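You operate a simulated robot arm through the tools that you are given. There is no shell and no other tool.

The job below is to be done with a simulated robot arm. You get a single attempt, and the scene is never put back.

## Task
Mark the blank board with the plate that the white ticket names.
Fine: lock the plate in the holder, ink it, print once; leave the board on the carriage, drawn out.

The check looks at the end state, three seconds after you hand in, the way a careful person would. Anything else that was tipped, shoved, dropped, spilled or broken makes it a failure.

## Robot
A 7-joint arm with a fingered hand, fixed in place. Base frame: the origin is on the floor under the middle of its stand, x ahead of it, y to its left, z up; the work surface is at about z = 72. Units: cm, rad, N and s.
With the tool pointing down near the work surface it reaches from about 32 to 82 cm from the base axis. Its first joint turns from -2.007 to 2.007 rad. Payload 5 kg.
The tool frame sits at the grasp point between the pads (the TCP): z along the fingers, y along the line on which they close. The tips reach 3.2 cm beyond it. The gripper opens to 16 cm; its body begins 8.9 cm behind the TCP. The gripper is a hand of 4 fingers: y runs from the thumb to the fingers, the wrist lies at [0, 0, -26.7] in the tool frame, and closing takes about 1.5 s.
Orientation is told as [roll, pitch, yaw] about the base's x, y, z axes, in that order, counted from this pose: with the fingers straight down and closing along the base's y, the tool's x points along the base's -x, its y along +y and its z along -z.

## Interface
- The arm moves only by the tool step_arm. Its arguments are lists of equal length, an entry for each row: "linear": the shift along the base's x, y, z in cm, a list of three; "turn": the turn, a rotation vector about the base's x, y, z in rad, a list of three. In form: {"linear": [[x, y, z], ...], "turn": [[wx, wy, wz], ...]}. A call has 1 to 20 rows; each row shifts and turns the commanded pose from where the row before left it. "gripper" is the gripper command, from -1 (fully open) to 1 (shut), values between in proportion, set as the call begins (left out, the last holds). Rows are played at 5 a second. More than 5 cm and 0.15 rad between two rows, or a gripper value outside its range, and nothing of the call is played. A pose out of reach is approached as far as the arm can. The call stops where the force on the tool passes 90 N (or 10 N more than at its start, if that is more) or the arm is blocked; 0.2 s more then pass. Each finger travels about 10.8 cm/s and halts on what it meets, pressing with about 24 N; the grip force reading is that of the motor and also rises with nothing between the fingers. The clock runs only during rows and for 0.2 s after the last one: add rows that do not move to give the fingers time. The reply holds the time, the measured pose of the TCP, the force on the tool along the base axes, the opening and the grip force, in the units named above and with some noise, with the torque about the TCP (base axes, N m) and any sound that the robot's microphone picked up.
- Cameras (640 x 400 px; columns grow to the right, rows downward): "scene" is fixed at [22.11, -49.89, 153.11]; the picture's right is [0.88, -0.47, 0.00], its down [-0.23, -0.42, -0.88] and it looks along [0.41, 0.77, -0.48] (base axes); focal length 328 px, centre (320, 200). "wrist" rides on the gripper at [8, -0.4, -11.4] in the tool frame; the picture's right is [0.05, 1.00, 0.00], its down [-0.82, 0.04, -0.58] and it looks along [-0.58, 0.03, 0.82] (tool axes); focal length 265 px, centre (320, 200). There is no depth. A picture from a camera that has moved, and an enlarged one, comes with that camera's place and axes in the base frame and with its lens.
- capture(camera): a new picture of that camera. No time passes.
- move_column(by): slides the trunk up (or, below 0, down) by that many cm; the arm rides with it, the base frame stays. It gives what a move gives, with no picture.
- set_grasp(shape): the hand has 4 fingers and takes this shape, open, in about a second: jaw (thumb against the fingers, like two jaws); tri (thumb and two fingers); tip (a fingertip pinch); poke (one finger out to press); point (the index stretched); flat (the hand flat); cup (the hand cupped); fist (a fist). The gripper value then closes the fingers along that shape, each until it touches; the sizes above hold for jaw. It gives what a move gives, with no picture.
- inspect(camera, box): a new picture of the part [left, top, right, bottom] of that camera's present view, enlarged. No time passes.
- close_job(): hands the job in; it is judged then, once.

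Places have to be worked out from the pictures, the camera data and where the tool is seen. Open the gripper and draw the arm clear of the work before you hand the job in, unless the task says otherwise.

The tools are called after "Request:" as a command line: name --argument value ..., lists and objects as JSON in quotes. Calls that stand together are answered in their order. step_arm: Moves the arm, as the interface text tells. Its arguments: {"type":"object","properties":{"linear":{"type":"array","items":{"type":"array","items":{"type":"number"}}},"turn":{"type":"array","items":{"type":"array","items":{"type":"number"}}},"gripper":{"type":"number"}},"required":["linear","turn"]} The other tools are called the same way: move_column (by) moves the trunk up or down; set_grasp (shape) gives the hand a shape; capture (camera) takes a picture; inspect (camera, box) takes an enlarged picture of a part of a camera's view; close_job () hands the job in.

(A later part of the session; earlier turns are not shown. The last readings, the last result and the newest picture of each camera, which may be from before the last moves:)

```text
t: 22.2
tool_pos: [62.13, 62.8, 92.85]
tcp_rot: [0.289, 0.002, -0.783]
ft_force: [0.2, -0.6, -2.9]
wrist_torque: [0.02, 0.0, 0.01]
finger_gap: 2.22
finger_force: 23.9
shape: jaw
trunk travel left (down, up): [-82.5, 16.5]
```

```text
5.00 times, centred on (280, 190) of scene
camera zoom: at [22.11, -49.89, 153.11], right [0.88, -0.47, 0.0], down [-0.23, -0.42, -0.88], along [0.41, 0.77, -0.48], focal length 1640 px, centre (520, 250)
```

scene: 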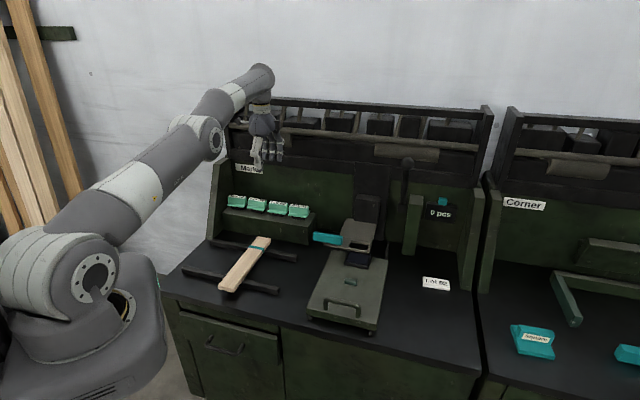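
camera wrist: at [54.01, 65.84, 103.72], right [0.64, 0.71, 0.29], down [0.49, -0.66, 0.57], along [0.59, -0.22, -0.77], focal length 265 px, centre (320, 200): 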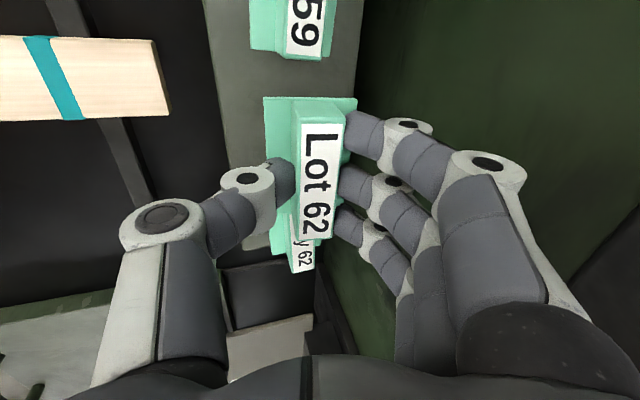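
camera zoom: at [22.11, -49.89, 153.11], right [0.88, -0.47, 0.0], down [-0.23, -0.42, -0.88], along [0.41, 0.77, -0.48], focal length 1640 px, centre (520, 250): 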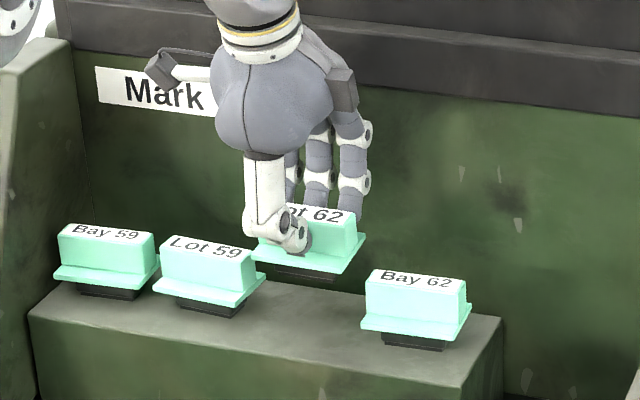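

Request:
inspect --camera "wrist" --box '[240, 80, 380, 260]'

Request:
inspect --camera "scene" --box '[270, 182, 314, 214]'

```text
2.22 times, centred on (310, 170) of wrist
camera zoom: at [54.01, 65.84, 103.72], right [0.64, 0.71, 0.29], down [0.49, -0.66, 0.57], along [0.59, -0.22, -0.77], focal length 590 px, centre (342, 267)
```

zoom: 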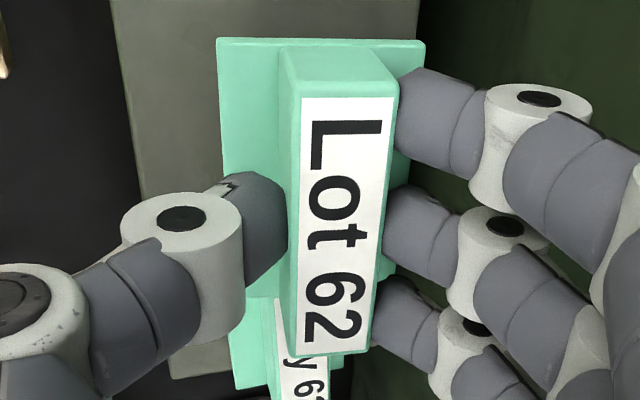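

```text
12.50 times, centred on (292, 198) of scene
camera zoom: at [22.11, -49.89, 153.11], right [0.88, -0.47, 0.0], down [-0.23, -0.42, -0.88], along [0.41, 0.77, -0.48], focal length 4099 px, centre (670, 225)
```

zoom: 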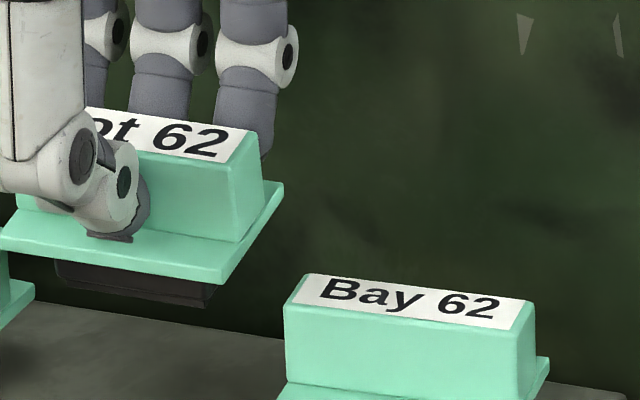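

The plate hangs level in the tilted hand (its offset from the TCP is about +0.66 cm in depth). I keep this tilt, raise it clear of the neighbour plate, and carry it over the holder.

Request:
step_arm --linear '[[0, 0, 2], [0, 0, 2.5], [0, 0, 2.5], [1.0, -2.2, 0], [1.2, -2.6, 0], [1.2, -2.7, 0], [1.2, -2.7, 0], [1.2, -2.7, 0], [1.2, -2.7, 0], [1.2, -2.7, 0], [1.2, -2.7, 0], [1.2, -2.7, 0], [1.2, -2.7, 0], [1.2, -2.7, 0], [1.2, -2.7, 0], [1.2, -2.5, 0], [0.8, -1.8, 0], [0, 0, 0]]' --turn '[[0, 0, 0], [0, 0, 0], [0, 0, 0], [0, 0, 0], [0, 0, 0], [0, 0, 0], [0, 0, 0], [0, 0, 0], [0, 0, 0], [0, 0, 0], [0, 0, 0], [0, 0, 0], [0, 0, 0], [0, 0, 0], [0, 0, 0], [0, 0, 0], [0, 0, 0], [0, 0, 0]]'

Request:
capture --camera "wrist"

Request:
capture --camera "scene"

```text
t: 26.0
tool_pos: [78.65, 26.76, 99.78]
tcp_rot: [0.291, 0.0, -0.784]
ft_force: [-0.6, 0.5, -3.7]
wrist_torque: [-0.01, -0.02, 0.0]
finger_gap: 2.22
finger_force: 23.7
shape: jaw
trunk travel left (down, up): [-82.5, 16.5]
```

```text
taken
camera wrist: at [70.38, 29.87, 110.51], right [0.64, 0.71, 0.29], down [0.49, -0.66, 0.57], along [0.59, -0.22, -0.77], focal length 265 px, centre (320, 200)
```

wrist: 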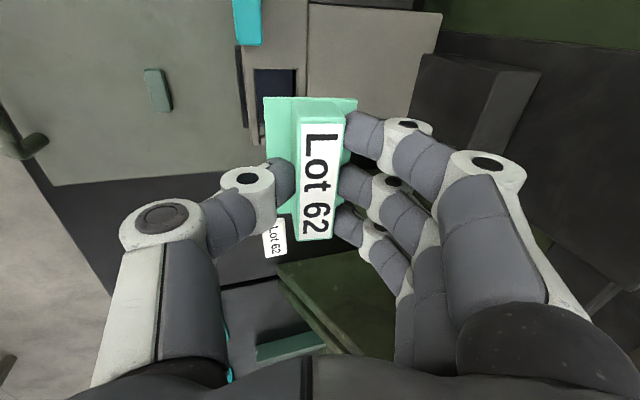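

```text
taken
```

scene: 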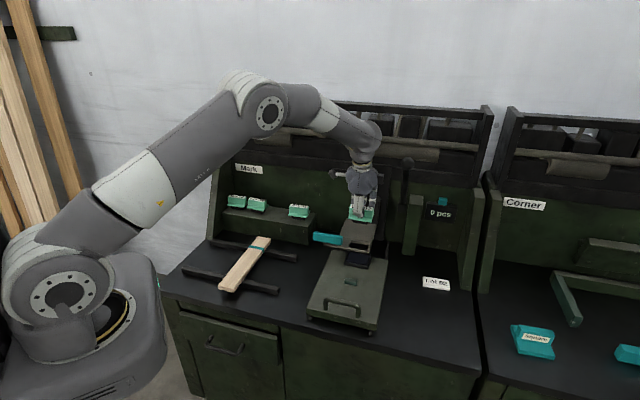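

Request:
inspect --camera "wrist" --box '[200, 0, 460, 160]'

```text
2.46 times, centred on (330, 80) of wrist
camera zoom: at [70.38, 29.87, 110.51], right [0.64, 0.71, 0.29], down [0.49, -0.66, 0.57], along [0.59, -0.22, -0.77], focal length 653 px, centre (295, 495)
```

zoom: 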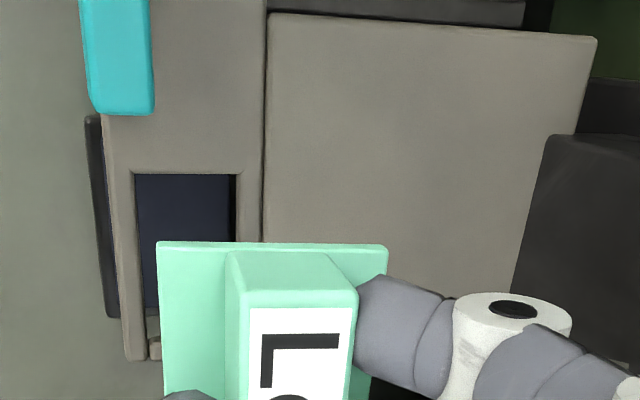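

The window's left edge and both rails are visible next to the plate; I shift about −0.35 cm in depth and −0.15 cm sideways while descending part-way, then re-measure.

Request:
step_arm --linear '[[-0.2, -0.1, -1.5], [-0.15, -0.05, -1.7], [0, 0, -1.6], [0, 0, -1.5], [0, 0, 0]]' --turn '[[0, 0, 0], [0, 0, 0], [0, 0, 0], [0, 0, 0], [0, 0, 0]]'

Request:
capture --camera "wrist"

Request:
inspect --camera "wrist" --box '[200, 40, 400, 250]'

Request:
inspect --camera "scene" --box '[310, 190, 410, 270]'

```text
t: 27.2
tool_pos: [78.19, 26.68, 93.59]
tcp_rot: [0.29, 0.0, -0.783]
ft_force: [-0.3, 0.6, -3.6]
wrist_torque: [0.0, 0.05, 0.03]
finger_gap: 2.25
finger_force: 24.0
shape: jaw
trunk travel left (down, up): [-82.5, 16.5]
```

```text
taken
camera wrist: at [69.9, 29.64, 104.4], right [0.64, 0.71, 0.29], down [0.49, -0.66, 0.57], along [0.59, -0.22, -0.77], focal length 265 px, centre (320, 200)
```

wrist: 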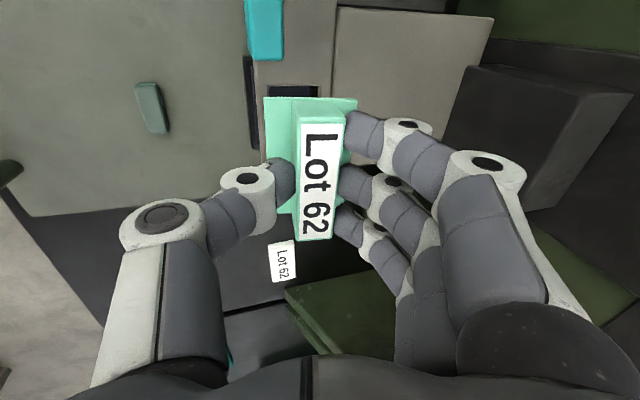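

```text
1.90 times, centred on (300, 145) of wrist
camera zoom: at [69.9, 29.64, 104.4], right [0.64, 0.71, 0.29], down [0.49, -0.66, 0.57], along [0.59, -0.22, -0.77], focal length 506 px, centre (358, 305)
```

zoom: 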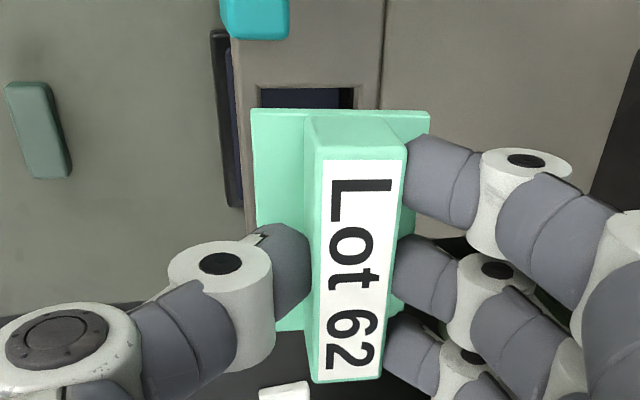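

```text
5.00 times, centred on (360, 230) of scene
camera zoom: at [22.11, -49.89, 153.11], right [0.88, -0.47, 0.0], down [-0.23, -0.42, -0.88], along [0.41, 0.77, -0.48], focal length 1640 px, centre (120, 50)
```

zoom: 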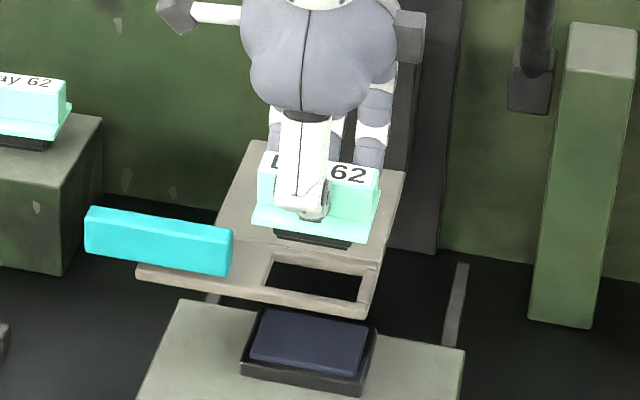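

Everything indicates the die is nearly centred over the window (small +0.15 sideways, +0.2 depth correction). I apply this and lower until the die is just above the frame.

Request:
step_arm --linear '[[0.25, 0.04, -1.2], [0, 0, -1.2], [0, 0, -1.0], [0, 0, 0]]' --turn '[[0, 0, 0], [0, 0, 0], [0, 0, 0], [0, 0, 0]]'

Request:
inspect --camera "wrist" --box '[200, 40, 400, 250]'

Request:
inspect --camera "scene" --box '[320, 210, 400, 270]'

```text
t: 28.2
tool_pos: [78.44, 26.68, 90.07]
tcp_rot: [0.29, 0.001, -0.784]
ft_force: [0.1, 0.2, -2.9]
wrist_torque: [0.0, 0.0, 0.0]
finger_gap: 2.2
finger_force: 24.1
shape: jaw
trunk travel left (down, up): [-82.5, 16.5]
```

```text
1.90 times, centred on (300, 145) of wrist
camera zoom: at [70.26, 29.68, 100.88], right [0.64, 0.71, 0.29], down [0.49, -0.66, 0.57], along [0.59, -0.22, -0.77], focal length 506 px, centre (358, 305)
```

zoom: 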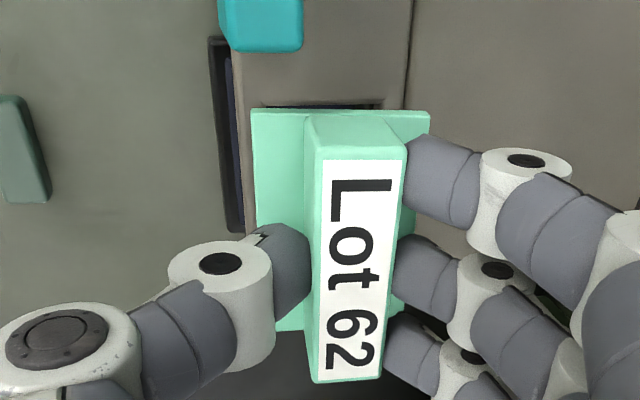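

```text
6.67 times, centred on (360, 240) of scene
camera zoom: at [22.11, -49.89, 153.11], right [0.88, -0.47, 0.0], down [-0.23, -0.42, -0.88], along [0.41, 0.77, -0.48], focal length 2186 px, centre (53, -67)
```

zoom: 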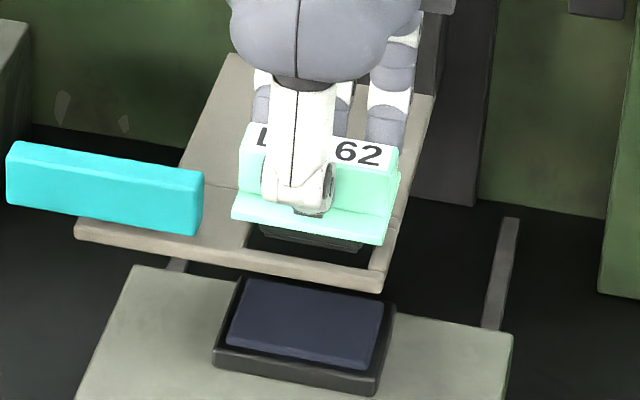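

The die is inside the window outline with margins on every side. I lower slowly until the flange touches the frame.

Request:
step_arm --linear '[[0, 0, -0.3], [0, 0, -0.3], [0, 0, -0.3], [0, 0, -0.2], [0, 0, 0]]' --turn '[[0, 0, 0], [0, 0, 0], [0, 0, 0], [0, 0, 0], [0, 0, 0]]'

Request:
inspect --camera "scene" --box '[320, 210, 400, 270]'

```text
t: 29.4
tool_pos: [78.33, 26.54, 88.96]
tcp_rot: [0.289, 0.001, -0.784]
ft_force: [-0.8, -0.3, -3.5]
wrist_torque: [-0.02, 0.0, -0.03]
finger_gap: 2.21
finger_force: 24.6
shape: jaw
trunk travel left (down, up): [-82.5, 16.5]
```

```text
6.67 times, centred on (360, 240) of scene
camera zoom: at [22.11, -49.89, 153.11], right [0.88, -0.47, 0.0], down [-0.23, -0.42, -0.88], along [0.41, 0.77, -0.48], focal length 2186 px, centre (53, -67)
```

zoom: 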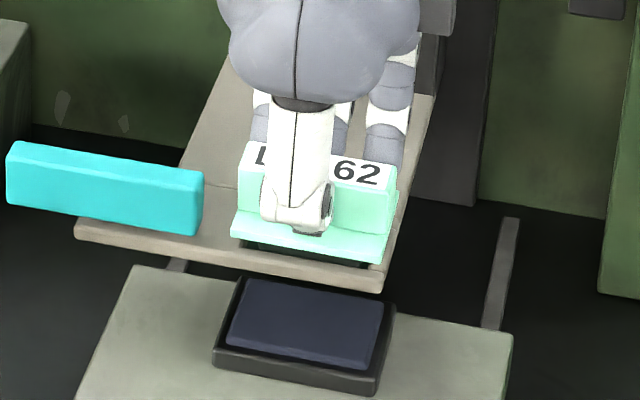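

Request:
step_arm --linear '[[0, 0, -0.2], [0, 0, -0.2], [0, 0, -0.2], [0, 0, 0]]' --turn '[[0, 0, 0], [0, 0, 0], [0, 0, 0], [0, 0, 0]]'

Request:
inspect --camera "scene" --box '[320, 210, 400, 270]'

Request:
inspect --camera "wrist" --box '[200, 40, 400, 250]'

```text
t: 30.4
tool_pos: [78.32, 26.58, 88.38]
tcp_rot: [0.288, 0.001, -0.784]
ft_force: [-0.8, 0.1, -2.3]
wrist_torque: [-0.04, 0.0, 0.0]
finger_gap: 2.23
finger_force: 24.0
shape: jaw
trunk travel left (down, up): [-82.5, 16.5]
```

```text
6.67 times, centred on (360, 240) of scene
camera zoom: at [22.11, -49.89, 153.11], right [0.88, -0.47, 0.0], down [-0.23, -0.42, -0.88], along [0.41, 0.77, -0.48], focal length 2186 px, centre (53, -67)
```

zoom: 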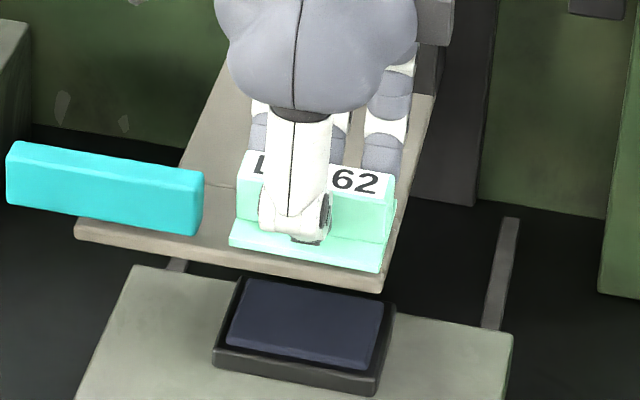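

```text
1.90 times, centred on (300, 145) of wrist
camera zoom: at [70.15, 29.64, 99.19], right [0.64, 0.71, 0.29], down [0.49, -0.66, 0.57], along [0.59, -0.22, -0.77], focal length 506 px, centre (358, 305)
```

zoom: 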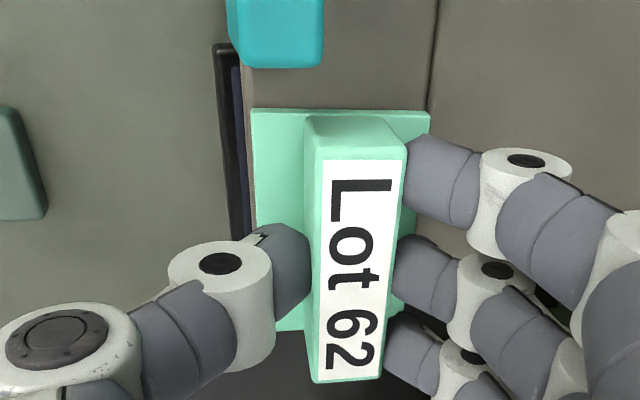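

Still carrying most of the weight; I keep lowering in 0.2 cm steps.

Request:
step_arm --linear '[[0, 0, -0.2], [0, 0, -0.2], [0, 0, -0.2], [0, 0, 0]]' --turn '[[0, 0, 0], [0, 0, 0], [0, 0, 0], [0, 0, 0]]'

Request:
inspect --camera "scene" --box '[320, 210, 400, 270]'

```text
t: 31.4
tool_pos: [78.24, 26.55, 87.88]
tcp_rot: [0.29, -0.003, -0.783]
ft_force: [1.0, 1.2, 0.9]
wrist_torque: [-0.04, 0.03, 0.03]
finger_gap: 2.18
finger_force: 23.8
shape: jaw
trunk travel left (down, up): [-82.5, 16.5]
```

```text
6.67 times, centred on (360, 240) of scene
camera zoom: at [22.11, -49.89, 153.11], right [0.88, -0.47, 0.0], down [-0.23, -0.42, -0.88], along [0.41, 0.77, -0.48], focal length 2186 px, centre (53, -67)
```

zoom: 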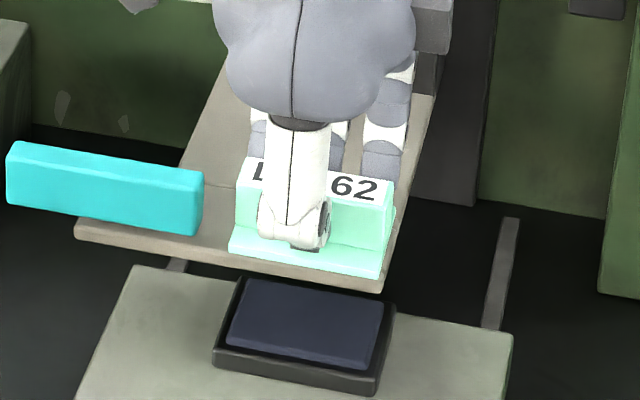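

The weight is now carried by the frame at TCP z≈87.9, which matches the flange seated in the window. I open slightly and check that the plate stays seated.

Request:
step_arm --linear '[[0, 0, 0], [0, 0, 0], [0, 0, 0], [0, 0, 0]]' --turn '[[0, 0, 0], [0, 0, 0], [0, 0, 0], [0, 0, 0]]' --gripper 0.4

Request:
capture --camera "wrist"

Request:
inspect --camera "scene" --box '[320, 210, 400, 270]'

```text
t: 32.4
tool_pos: [78.25, 26.5, 87.83]
tcp_rot: [0.291, -0.001, -0.783]
ft_force: [0.5, 0.3, 0.8]
wrist_torque: [0.0, -0.01, -0.02]
finger_gap: 4.74
finger_force: 0.1
shape: jaw
trunk travel left (down, up): [-82.5, 16.5]
```

```text
taken
camera wrist: at [70.08, 29.63, 98.67], right [0.64, 0.71, 0.29], down [0.49, -0.66, 0.57], along [0.59, -0.22, -0.77], focal length 265 px, centre (320, 200)
```

wrist: 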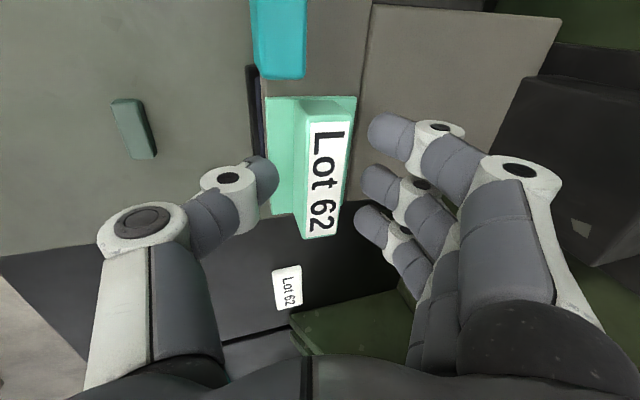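

```text
6.67 times, centred on (360, 240) of scene
camera zoom: at [22.11, -49.89, 153.11], right [0.88, -0.47, 0.0], down [-0.23, -0.42, -0.88], along [0.41, 0.77, -0.48], focal length 2186 px, centre (53, -67)
```

zoom: 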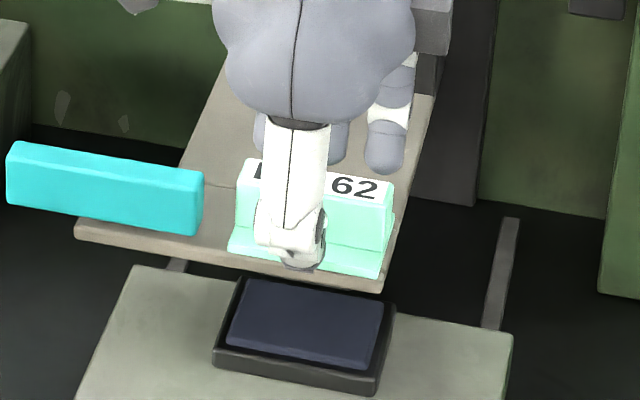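

The plate stays level in the frame. I withdraw along the tool axis, then look from above.

Request:
step_arm --linear '[[-0.21, -0.21, 1], [-0.21, -0.21, 1], [-0.32, -0.32, 1.5], [-0.42, -0.42, 2], [-0.6, -0.6, 2.5], [-0.6, -0.6, 2.5], [0, 0, 0]]' --turn '[[0, 0, 0], [0, 0, 0], [0, 0, 0], [0, 0, 0], [0, 0, 0], [0, 0, 0], [0, 0, 0]]'

Request:
capture --camera "wrist"

Request:
inspect --camera "scene" --box '[300, 190, 420, 280]'

```text
t: 34.0
tool_pos: [75.94, 24.3, 98.43]
tcp_rot: [0.289, -0.001, -0.782]
ft_force: [-0.3, -0.3, -0.3]
wrist_torque: [0.02, 0.0, -0.01]
finger_gap: 4.75
finger_force: 0.1
shape: jaw
trunk travel left (down, up): [-82.5, 16.5]
```

```text
taken
camera wrist: at [67.8, 27.41, 109.2], right [0.64, 0.71, 0.29], down [0.49, -0.66, 0.57], along [0.59, -0.22, -0.77], focal length 265 px, centre (320, 200)
```

wrist: 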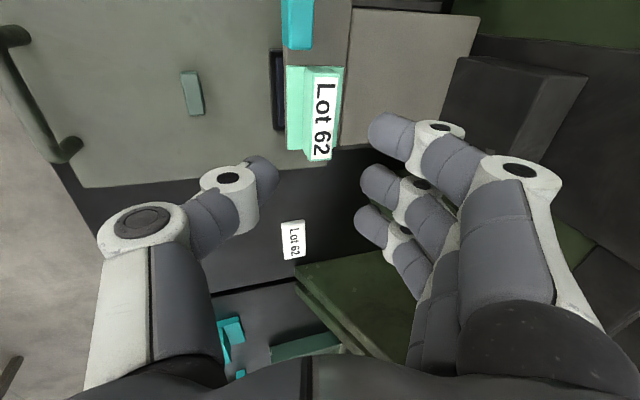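

```text
4.44 times, centred on (360, 235) of scene
camera zoom: at [22.11, -49.89, 153.11], right [0.88, -0.47, 0.0], down [-0.23, -0.42, -0.88], along [0.41, 0.77, -0.48], focal length 1458 px, centre (142, 44)
```

zoom: 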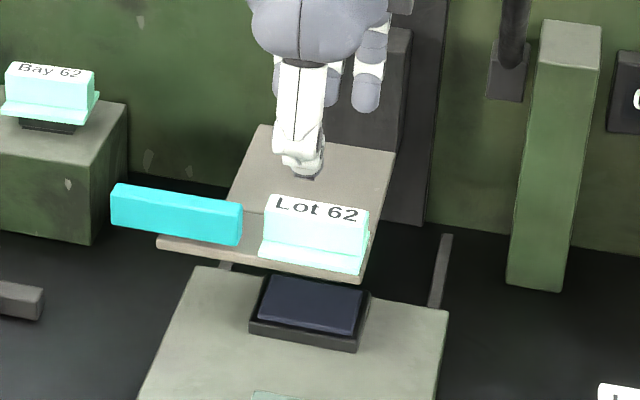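

Request:
inspect --camera "scene" --box '[318, 225, 390, 270]'

Request:
inspect --camera "wrist" --box '[250, 0, 370, 170]'

```text
8.89 times, centred on (354, 248) of scene
camera zoom: at [22.11, -49.89, 153.11], right [0.88, -0.47, 0.0], down [-0.23, -0.42, -0.88], along [0.41, 0.77, -0.48], focal length 2915 px, centre (18, -222)
```

zoom: 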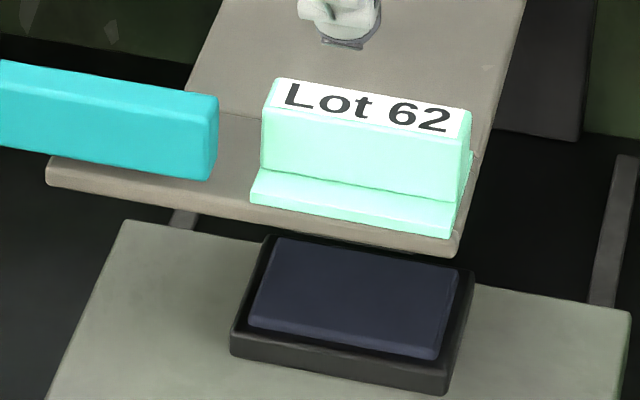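

```text
2.35 times, centred on (310, 85) of wrist
camera zoom: at [67.8, 27.41, 109.2], right [0.64, 0.71, 0.29], down [0.49, -0.66, 0.57], along [0.59, -0.22, -0.77], focal length 624 px, centre (344, 471)
```

zoom: 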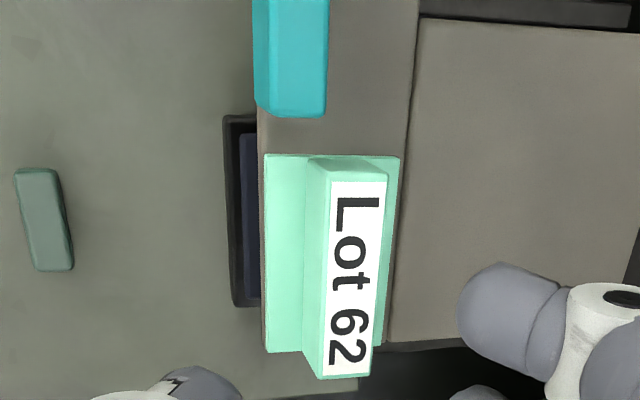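

Request:
inspect --camera "scene" --box '[328, 226, 360, 246]'

Request:
inspect --camera "wrist" --box '[280, 30, 350, 80]'

```text
16.00 times, centred on (344, 236) of scene
camera zoom: at [22.11, -49.89, 153.11], right [0.88, -0.47, 0.0], down [-0.23, -0.42, -0.88], along [0.41, 0.77, -0.48], focal length 5247 px, centre (-64, -376)
```

zoom: 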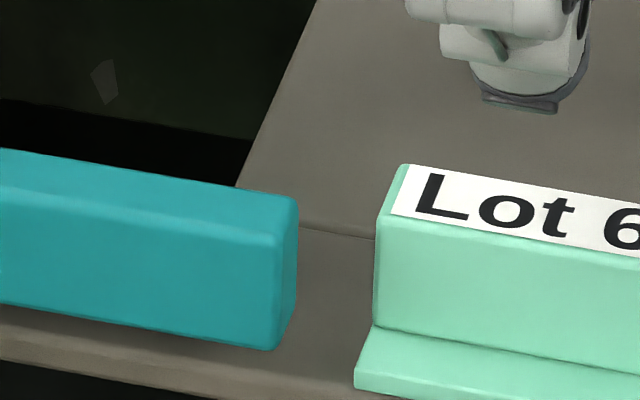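

```text
8.00 times, centred on (315, 55) of wrist
camera zoom: at [67.8, 27.41, 109.2], right [0.64, 0.71, 0.29], down [0.49, -0.66, 0.57], along [0.59, -0.22, -0.77], focal length 2123 px, centre (360, 1360)
```

zoom: 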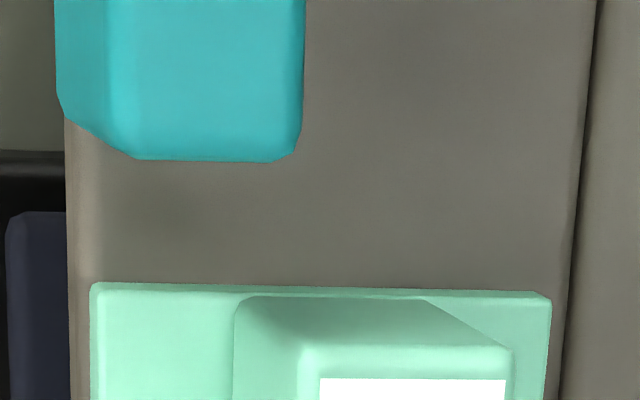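

The bar sits about 0.6 cm above the frame, so it can slide over the plate's front lip, in front of the block. I close the hand, return it to vertical with bench yaw, and go to the left of the cyan bar.

Request:
step_arm --linear '[[0, 0, 1], [0, 0, 0.5], [0, 0, 0], [-1.23, 1.42, 0], [-1.23, 1.42, 0], [-1.23, 1.42, 0], [-1.23, 1.42, 0], [-1.23, 1.42, 0], [-1.23, 1.42, 0], [-1.23, 1.42, 0], [-1.23, 1.42, 0], [-1.23, 1.42, 0], [-1.23, 1.42, 0], [-1.23, 1.42, 0], [-1.23, 1.42, 0], [0, 0, 0]]' --turn '[[-0.068, 0.068, 0], [-0.068, 0.068, 0], [-0.068, 0.068, 0], [0, 0, 0.142], [0, 0, 0.142], [0, 0, 0.142], [0, 0, 0.142], [0, 0, 0.142], [0, 0, 0.142], [0, 0, 0.143], [0, 0, 0.143], [0, 0, 0.143], [0, 0, 0.143], [0, 0, 0.143], [0, 0, 0], [0, 0, 0]]' --gripper 1.0

Request:
capture --camera "wrist"

Request:
capture --camera "scene"

```text
t: 37.4
tool_pos: [61.25, 41.14, 99.93]
tcp_rot: [0.001, 0.001, 0.784]
ft_force: [0.4, 0.4, -0.8]
wrist_torque: [0.0, -0.01, 0.02]
finger_gap: 0.0
finger_force: 24.2
shape: jaw
trunk travel left (down, up): [-82.5, 16.5]
```

```text
taken
camera wrist: at [55.94, 35.17, 111.34], right [-0.74, 0.67, 0.0], down [0.55, 0.6, 0.58], along [0.39, 0.43, -0.82], focal length 265 px, centre (320, 200)
```

wrist: 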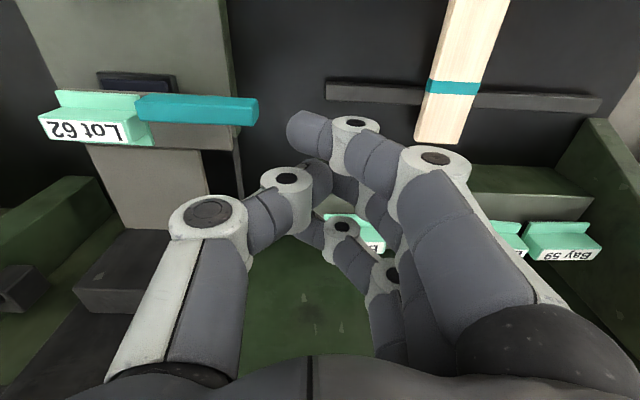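

```text
taken
```

scene: 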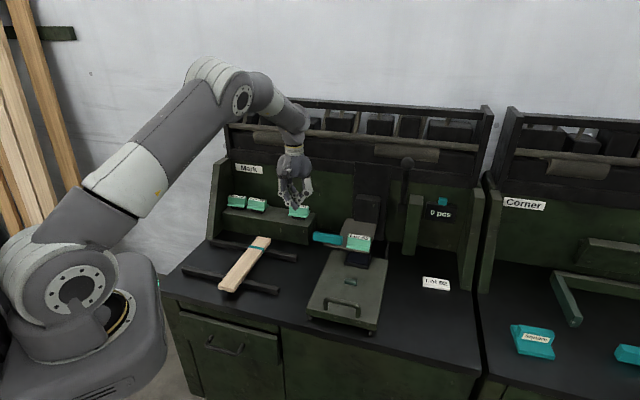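

The cyan bar's left end is at about s≈20.3. I try the "poke" hand shape here in free air to see which finger sticks out.

Request:
set_grasp --shape "poke"

Request:
capture --camera "wrist"

Request:
inspect --camera "scene" --box '[240, 130, 400, 260]'

```text
t: 38.3
tool_pos: [61.17, 41.17, 99.93]
tcp_rot: [0.001, -0.001, 0.783]
ft_force: [-0.2, 0.4, 0.3]
wrist_torque: [-0.02, 0.04, -0.02]
finger_gap: 0.0
finger_force: 0.0
shape: poke
trunk travel left (down, up): [-82.5, 16.5]
```

```text
taken
camera wrist: at [55.93, 35.19, 111.33], right [-0.74, 0.67, 0.0], down [0.55, 0.6, 0.58], along [0.39, 0.43, -0.82], focal length 265 px, centre (320, 200)
```

wrist: 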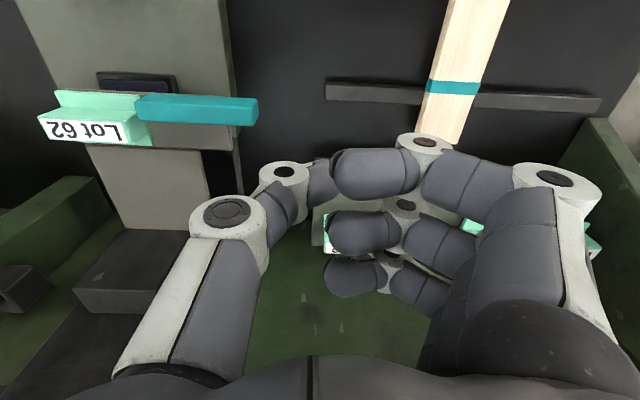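

```text
3.08 times, centred on (320, 195) of scene
camera zoom: at [22.11, -49.89, 153.11], right [0.88, -0.47, 0.0], down [-0.23, -0.42, -0.88], along [0.41, 0.77, -0.48], focal length 1009 px, centre (320, 215)
```

zoom: 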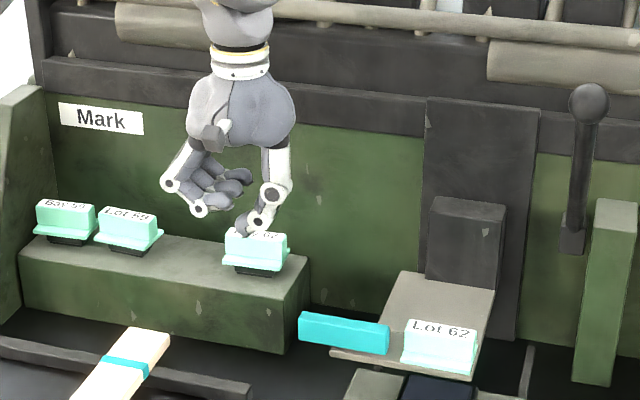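

Request:
set_grasp --shape "point"

Request:
capture --camera "wrist"

Request:
inspect --camera "scene" --box '[240, 130, 400, 260]'

```text
t: 39.2
tool_pos: [61.26, 41.16, 99.88]
tcp_rot: [0.002, 0.0, 0.784]
ft_force: [-0.7, 0.0, -0.2]
wrist_torque: [0.03, -0.03, 0.0]
finger_gap: 15.23
finger_force: 0.0
shape: point
trunk travel left (down, up): [-82.5, 16.5]
```

```text
taken
camera wrist: at [55.93, 35.19, 111.33], right [-0.74, 0.67, 0.0], down [0.55, 0.6, 0.58], along [0.39, 0.43, -0.82], focal length 265 px, centre (320, 200)
```

wrist: 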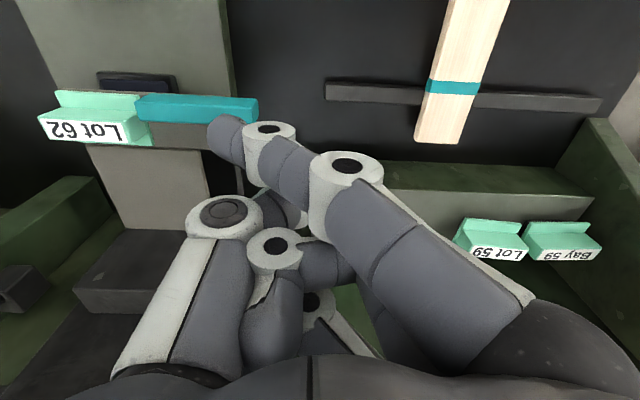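

```text
3.08 times, centred on (320, 195) of scene
camera zoom: at [22.11, -49.89, 153.11], right [0.88, -0.47, 0.0], down [-0.23, -0.42, -0.88], along [0.41, 0.77, -0.48], focal length 1009 px, centre (320, 215)
```

zoom: 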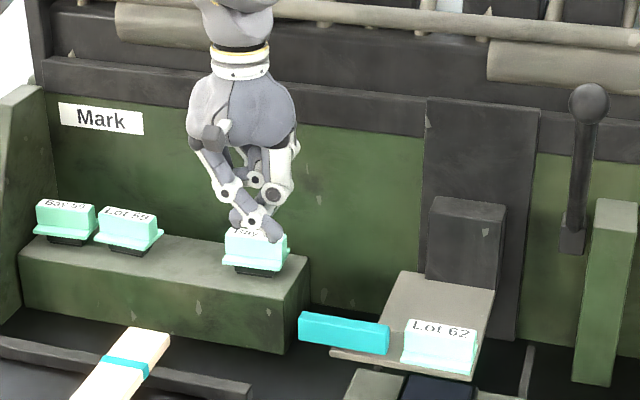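

"Point" and "poke" don't give a clean downward pusher, so I go back to jaw and use the closed fingertips; the thumb side will push the bar.

Request:
set_grasp --shape "jaw"

Request:
step_arm --linear '[[0, 0, 0], [0, 0, 0], [0, 0, -2], [0, 0, -2], [0, 0, -2], [0, 0, -2], [0, 0, -1], [0, 0, 0], [0, 0, 0]]' --turn '[[0, 0, 0], [0, 0, 0], [0, 0, 0], [0, 0, 0], [0, 0, 0], [0, 0, 0], [0, 0, 0], [0, 0, 0], [0, 0, 0]]' --gripper 1.0

Request:
capture --camera "wrist"

Request:
inspect --camera "scene" --box '[260, 160, 400, 270]'

```text
t: 40.1
tool_pos: [61.25, 41.23, 99.96]
tcp_rot: [0.001, -0.001, 0.784]
ft_force: [0.2, -1.2, -0.1]
wrist_torque: [0.03, -0.01, 0.01]
finger_gap: 15.99
finger_force: 0.1
shape: jaw
trunk travel left (down, up): [-82.5, 16.5]
```

```text
t: 42.1
tool_pos: [61.2, 41.14, 90.79]
tcp_rot: [0.002, -0.002, 0.785]
ft_force: [0.3, 0.8, 0.3]
wrist_torque: [-0.04, 0.02, -0.03]
finger_gap: 0.03
finger_force: 24.2
shape: jaw
trunk travel left (down, up): [-82.5, 16.5]
```

```text
taken
camera wrist: at [55.89, 35.22, 102.28], right [-0.74, 0.67, 0.0], down [0.55, 0.6, 0.58], along [0.39, 0.43, -0.82], focal length 265 px, centre (320, 200)
```

wrist: 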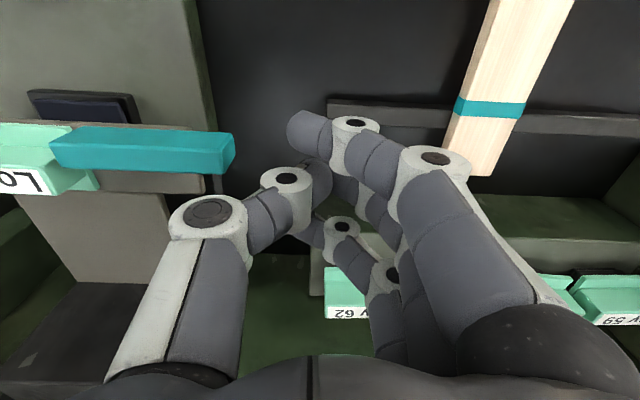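

```text
3.64 times, centred on (330, 215) of scene
camera zoom: at [22.11, -49.89, 153.11], right [0.88, -0.47, 0.0], down [-0.23, -0.42, -0.88], along [0.41, 0.77, -0.48], focal length 1192 px, centre (284, 146)
```

zoom: 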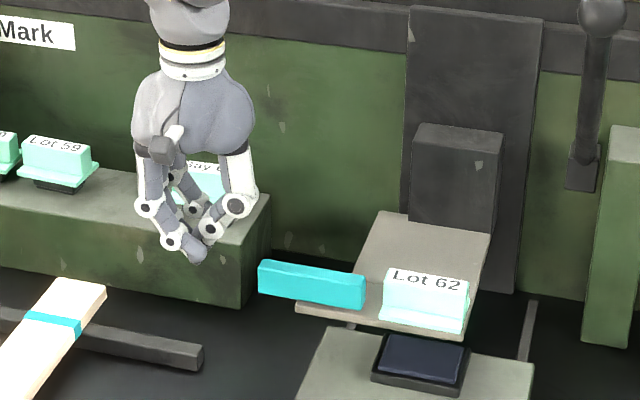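

The closed thumb is level with the bar in depth (d≈72.4). I lower the tips to about z≈84.4 and start pushing right in small rows.

Request:
step_arm --linear '[[0, 0, -1.1], [0, 0, -1.1], [0, 0, -1.0], [0.7, -0.7, 0], [0.7, -0.7, 0], [0.5, -0.5, 0], [0.5, -0.5, 0], [0, 0, 0]]' --turn '[[0, 0, 0], [0, 0, 0], [0, 0, 0], [0, 0, 0], [0, 0, 0], [0, 0, 0], [0, 0, 0], [0, 0, 0]]'

Request:
capture --camera "wrist"

Request:
inspect --camera "scene" --box '[280, 190, 400, 270]'

```text
t: 43.9
tool_pos: [63.7, 38.81, 87.62]
tcp_rot: [0.002, 0.0, 0.783]
ft_force: [-0.9, 0.4, 0.2]
wrist_torque: [-0.01, -0.03, 0.0]
finger_gap: 0.02
finger_force: 24.3
shape: jaw
trunk travel left (down, up): [-82.5, 16.5]
```

```text
taken
camera wrist: at [58.35, 32.86, 99.01], right [-0.74, 0.67, 0.0], down [0.55, 0.6, 0.58], along [0.39, 0.43, -0.82], focal length 265 px, centre (320, 200)
```

wrist: 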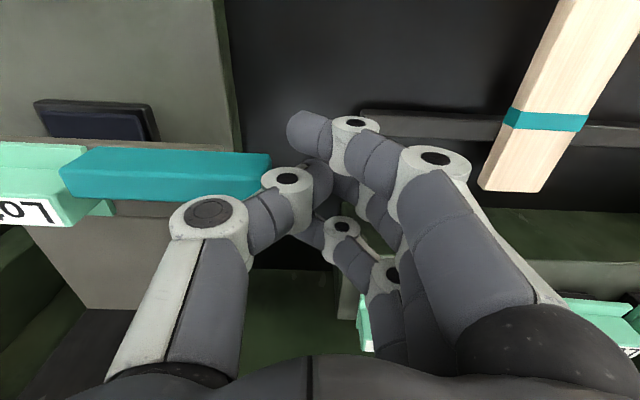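

```text
5.00 times, centred on (340, 230) of scene
camera zoom: at [22.11, -49.89, 153.11], right [0.88, -0.47, 0.0], down [-0.23, -0.42, -0.88], along [0.41, 0.77, -0.48], focal length 1640 px, centre (220, 50)
```

zoom: 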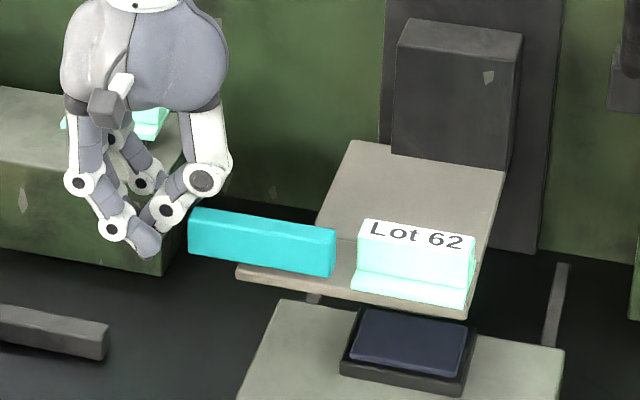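

The thumb knuckle is right beside the bar's left end. I continue pushing right.

Request:
step_arm --linear '[[0.4, -0.4, 0], [0.4, -0.4, 0], [0.4, -0.4, 0], [0.4, -0.4, 0], [0.4, -0.4, 0], [0, 0, 0]]' --turn '[[0, 0, 0], [0, 0, 0], [0, 0, 0], [0, 0, 0], [0, 0, 0], [0, 0, 0]]'

Request:
inspect --camera "scene" --box '[280, 190, 400, 270]'

Request:
capture --camera "wrist"

```text
t: 45.3
tool_pos: [65.68, 36.85, 87.76]
tcp_rot: [0.002, 0.001, 0.783]
ft_force: [-0.4, 0.8, -0.1]
wrist_torque: [-0.02, -0.03, 0.02]
finger_gap: 0.0
finger_force: 24.0
shape: jaw
trunk travel left (down, up): [-82.5, 16.5]
```

```text
5.00 times, centred on (340, 230) of scene
camera zoom: at [22.11, -49.89, 153.11], right [0.88, -0.47, 0.0], down [-0.23, -0.42, -0.88], along [0.41, 0.77, -0.48], focal length 1640 px, centre (220, 50)
```

zoom: 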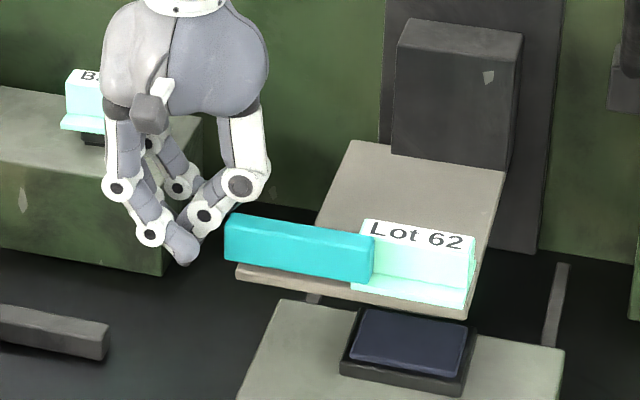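

```text
taken
camera wrist: at [60.34, 30.9, 99.11], right [-0.74, 0.67, 0.0], down [0.55, 0.6, 0.58], along [0.39, 0.43, -0.82], focal length 265 px, centre (320, 200)
```

wrist: 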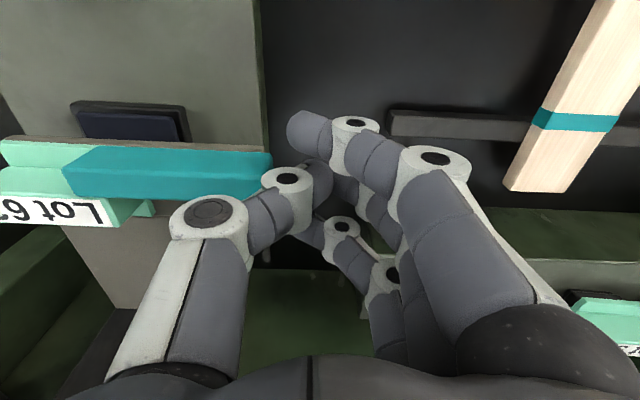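

The bar slides freely and passes over the plate's front lip. I keep pushing.

Request:
step_arm --linear '[[0.4, -0.4, 0], [0.4, -0.4, 0], [0.4, -0.4, 0], [0.4, -0.4, 0], [0.4, -0.4, 0], [0.4, -0.4, 0], [0, 0, 0]]' --turn '[[0, 0, 0], [0, 0, 0], [0, 0, 0], [0, 0, 0], [0, 0, 0], [0, 0, 0], [0, 0, 0]]'

Request:
inspect --camera "scene" --box '[280, 190, 400, 270]'

```text
t: 46.9
tool_pos: [67.94, 34.63, 87.66]
tcp_rot: [0.002, -0.002, 0.783]
ft_force: [-9.4, 12.2, 10.5]
wrist_torque: [-0.01, -0.05, 0.0]
finger_gap: 0.0
finger_force: 24.1
shape: jaw
trunk travel left (down, up): [-82.5, 16.5]
```

```text
5.00 times, centred on (340, 230) of scene
camera zoom: at [22.11, -49.89, 153.11], right [0.88, -0.47, 0.0], down [-0.23, -0.42, -0.88], along [0.41, 0.77, -0.48], focal length 1640 px, centre (220, 50)
```

zoom: 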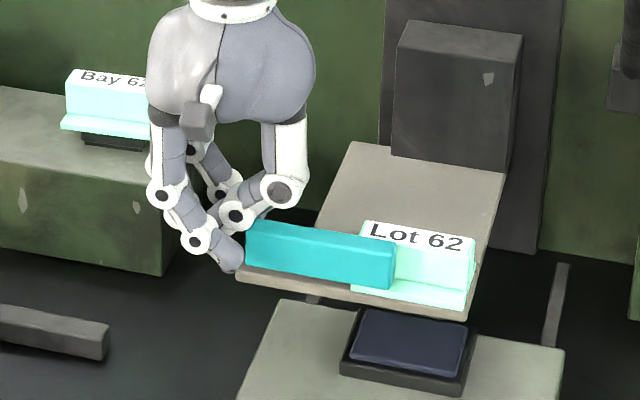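

Request:
capture --camera "wrist"

Request:
inspect --camera "scene" --box '[318, 215, 390, 265]'

```text
taken
camera wrist: at [62.66, 28.61, 99.12], right [-0.74, 0.67, 0.0], down [0.55, 0.6, 0.58], along [0.39, 0.43, -0.82], focal length 265 px, centre (320, 200)
```

wrist: 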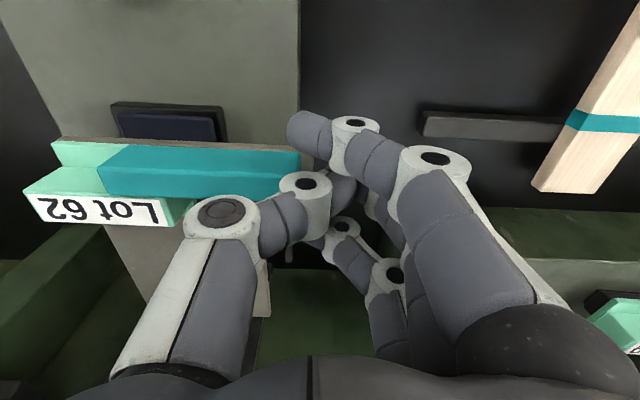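

```text
8.00 times, centred on (354, 240) of scene
camera zoom: at [22.11, -49.89, 153.11], right [0.88, -0.47, 0.0], down [-0.23, -0.42, -0.88], along [0.41, 0.77, -0.48], focal length 2623 px, centre (48, -120)
```

zoom: 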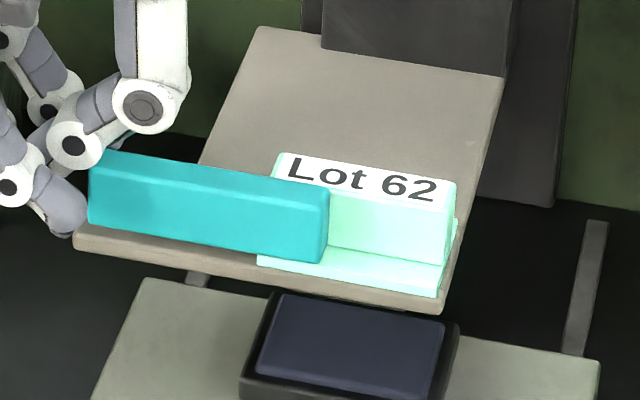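

The bar has moved about 5 cm and now covers the plate's lip; resistance rose to ~18 N. I push slightly further to learn whether this is its end stop.

Request:
step_arm --linear '[[0.3, -0.3, 0], [0.3, -0.3, 0], [0.3, -0.3, 0], [0, 0, 0]]' --turn '[[0, 0, 0], [0, 0, 0], [0, 0, 0], [0, 0, 0]]'

Request:
inspect --camera "scene" --box '[318, 215, 390, 265]'

Request:
capture --camera "wrist"

```text
t: 47.9
tool_pos: [68.76, 33.48, 87.63]
tcp_rot: [-0.001, -0.001, 0.784]
ft_force: [-12.8, 14.1, 10.3]
wrist_torque: [0.18, 0.2, -0.02]
finger_gap: 0.04
finger_force: 24.0
shape: jaw
trunk travel left (down, up): [-82.5, 16.5]
```

```text
8.00 times, centred on (354, 240) of scene
camera zoom: at [22.11, -49.89, 153.11], right [0.88, -0.47, 0.0], down [-0.23, -0.42, -0.88], along [0.41, 0.77, -0.48], focal length 2623 px, centre (48, -120)
```

zoom: 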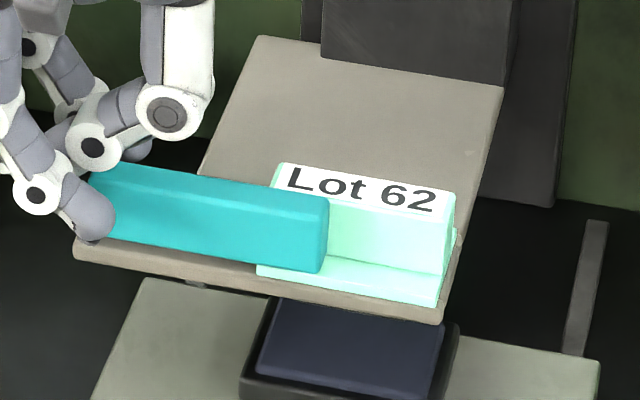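

```text
taken
camera wrist: at [63.45, 27.55, 99.12], right [-0.74, 0.67, 0.0], down [0.55, 0.6, 0.58], along [0.39, 0.43, -0.82], focal length 265 px, centre (320, 200)
```

wrist: 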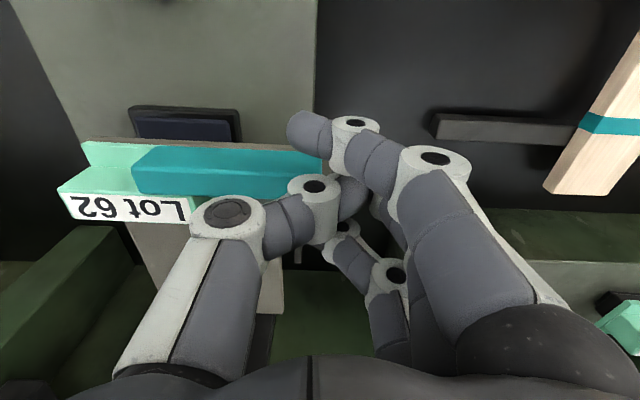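

The bar no longer advances relative to the frame (the head itself just dipped slightly under my push), so it is at its stop. I back off to the left and rise.

Request:
step_arm --linear '[[-0.7, 0.7, 0], [-1, 1, 0], [-1.5, 1.5, 0], [-2, 2, 0], [0, 0, 3], [0, 0, 4], [0, 0, 4], [0, 0, 0]]' --turn '[[0, 0, 0], [0, 0, 0], [0, 0, 0], [0, 0, 0], [0, 0, 0], [0, 0, 0], [0, 0, 0], [0, 0, 0]]'

Request:
inspect --camera "scene" --box '[300, 180, 420, 270]'

Request:
capture --camera "wrist"

```text
t: 49.7
tool_pos: [63.72, 38.81, 98.68]
tcp_rot: [0.001, 0.002, 0.785]
ft_force: [0.3, 0.1, -0.3]
wrist_torque: [-0.02, -0.01, 0.0]
finger_gap: 0.0
finger_force: 23.9
shape: jaw
trunk travel left (down, up): [-82.5, 16.5]
```

```text
4.44 times, centred on (360, 225) of scene
camera zoom: at [22.11, -49.89, 153.11], right [0.88, -0.47, 0.0], down [-0.23, -0.42, -0.88], along [0.41, 0.77, -0.48], focal length 1458 px, centre (142, 89)
```

zoom: 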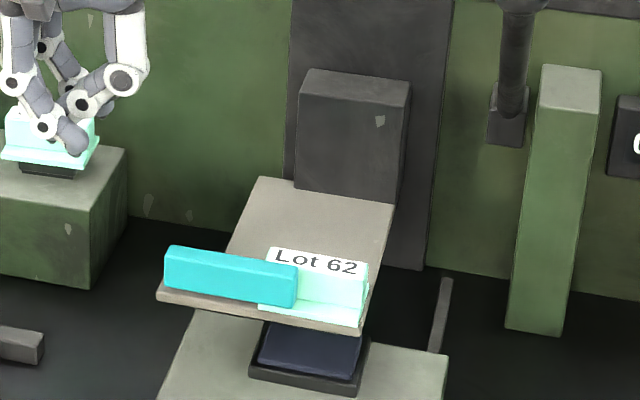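

```text
taken
camera wrist: at [58.42, 32.76, 110.04], right [-0.74, 0.67, 0.0], down [0.55, 0.6, 0.58], along [0.39, 0.43, -0.82], focal length 265 px, centre (320, 200)
```

wrist: 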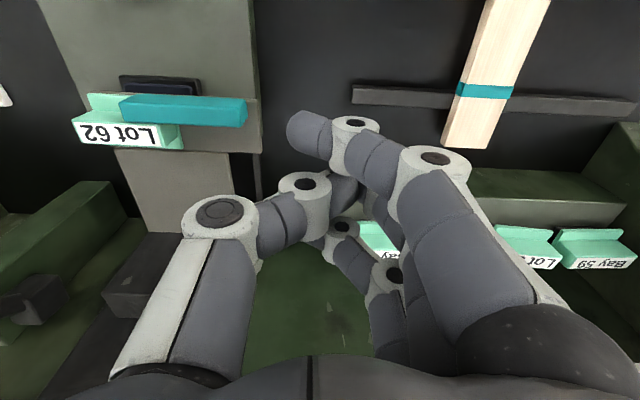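

The bar is in its locked position over the plate. Now I look at the lever for the inking stroke.

Request:
inspect --camera "scene" --box '[370, 140, 460, 220]'

Request:
capture --camera "scene"

```text
5.00 times, centred on (415, 180) of scene
camera zoom: at [22.11, -49.89, 153.11], right [0.88, -0.47, 0.0], down [-0.23, -0.42, -0.88], along [0.41, 0.77, -0.48], focal length 1640 px, centre (-155, 300)
```

zoom: 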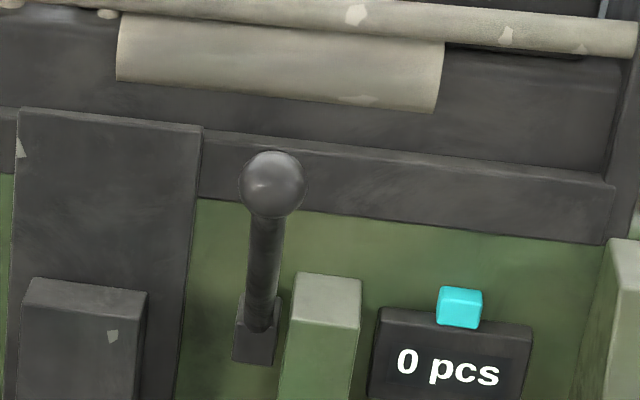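

```text
taken
```

scene: 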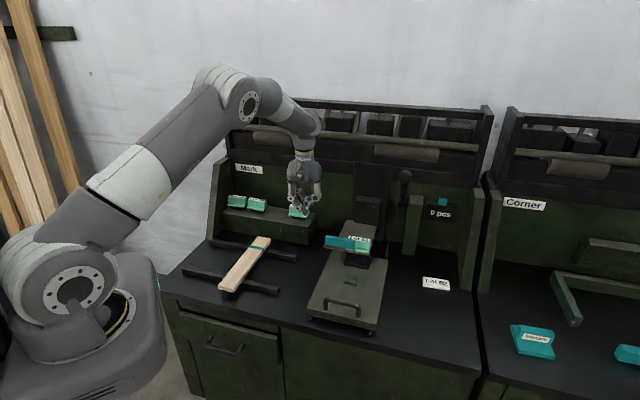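

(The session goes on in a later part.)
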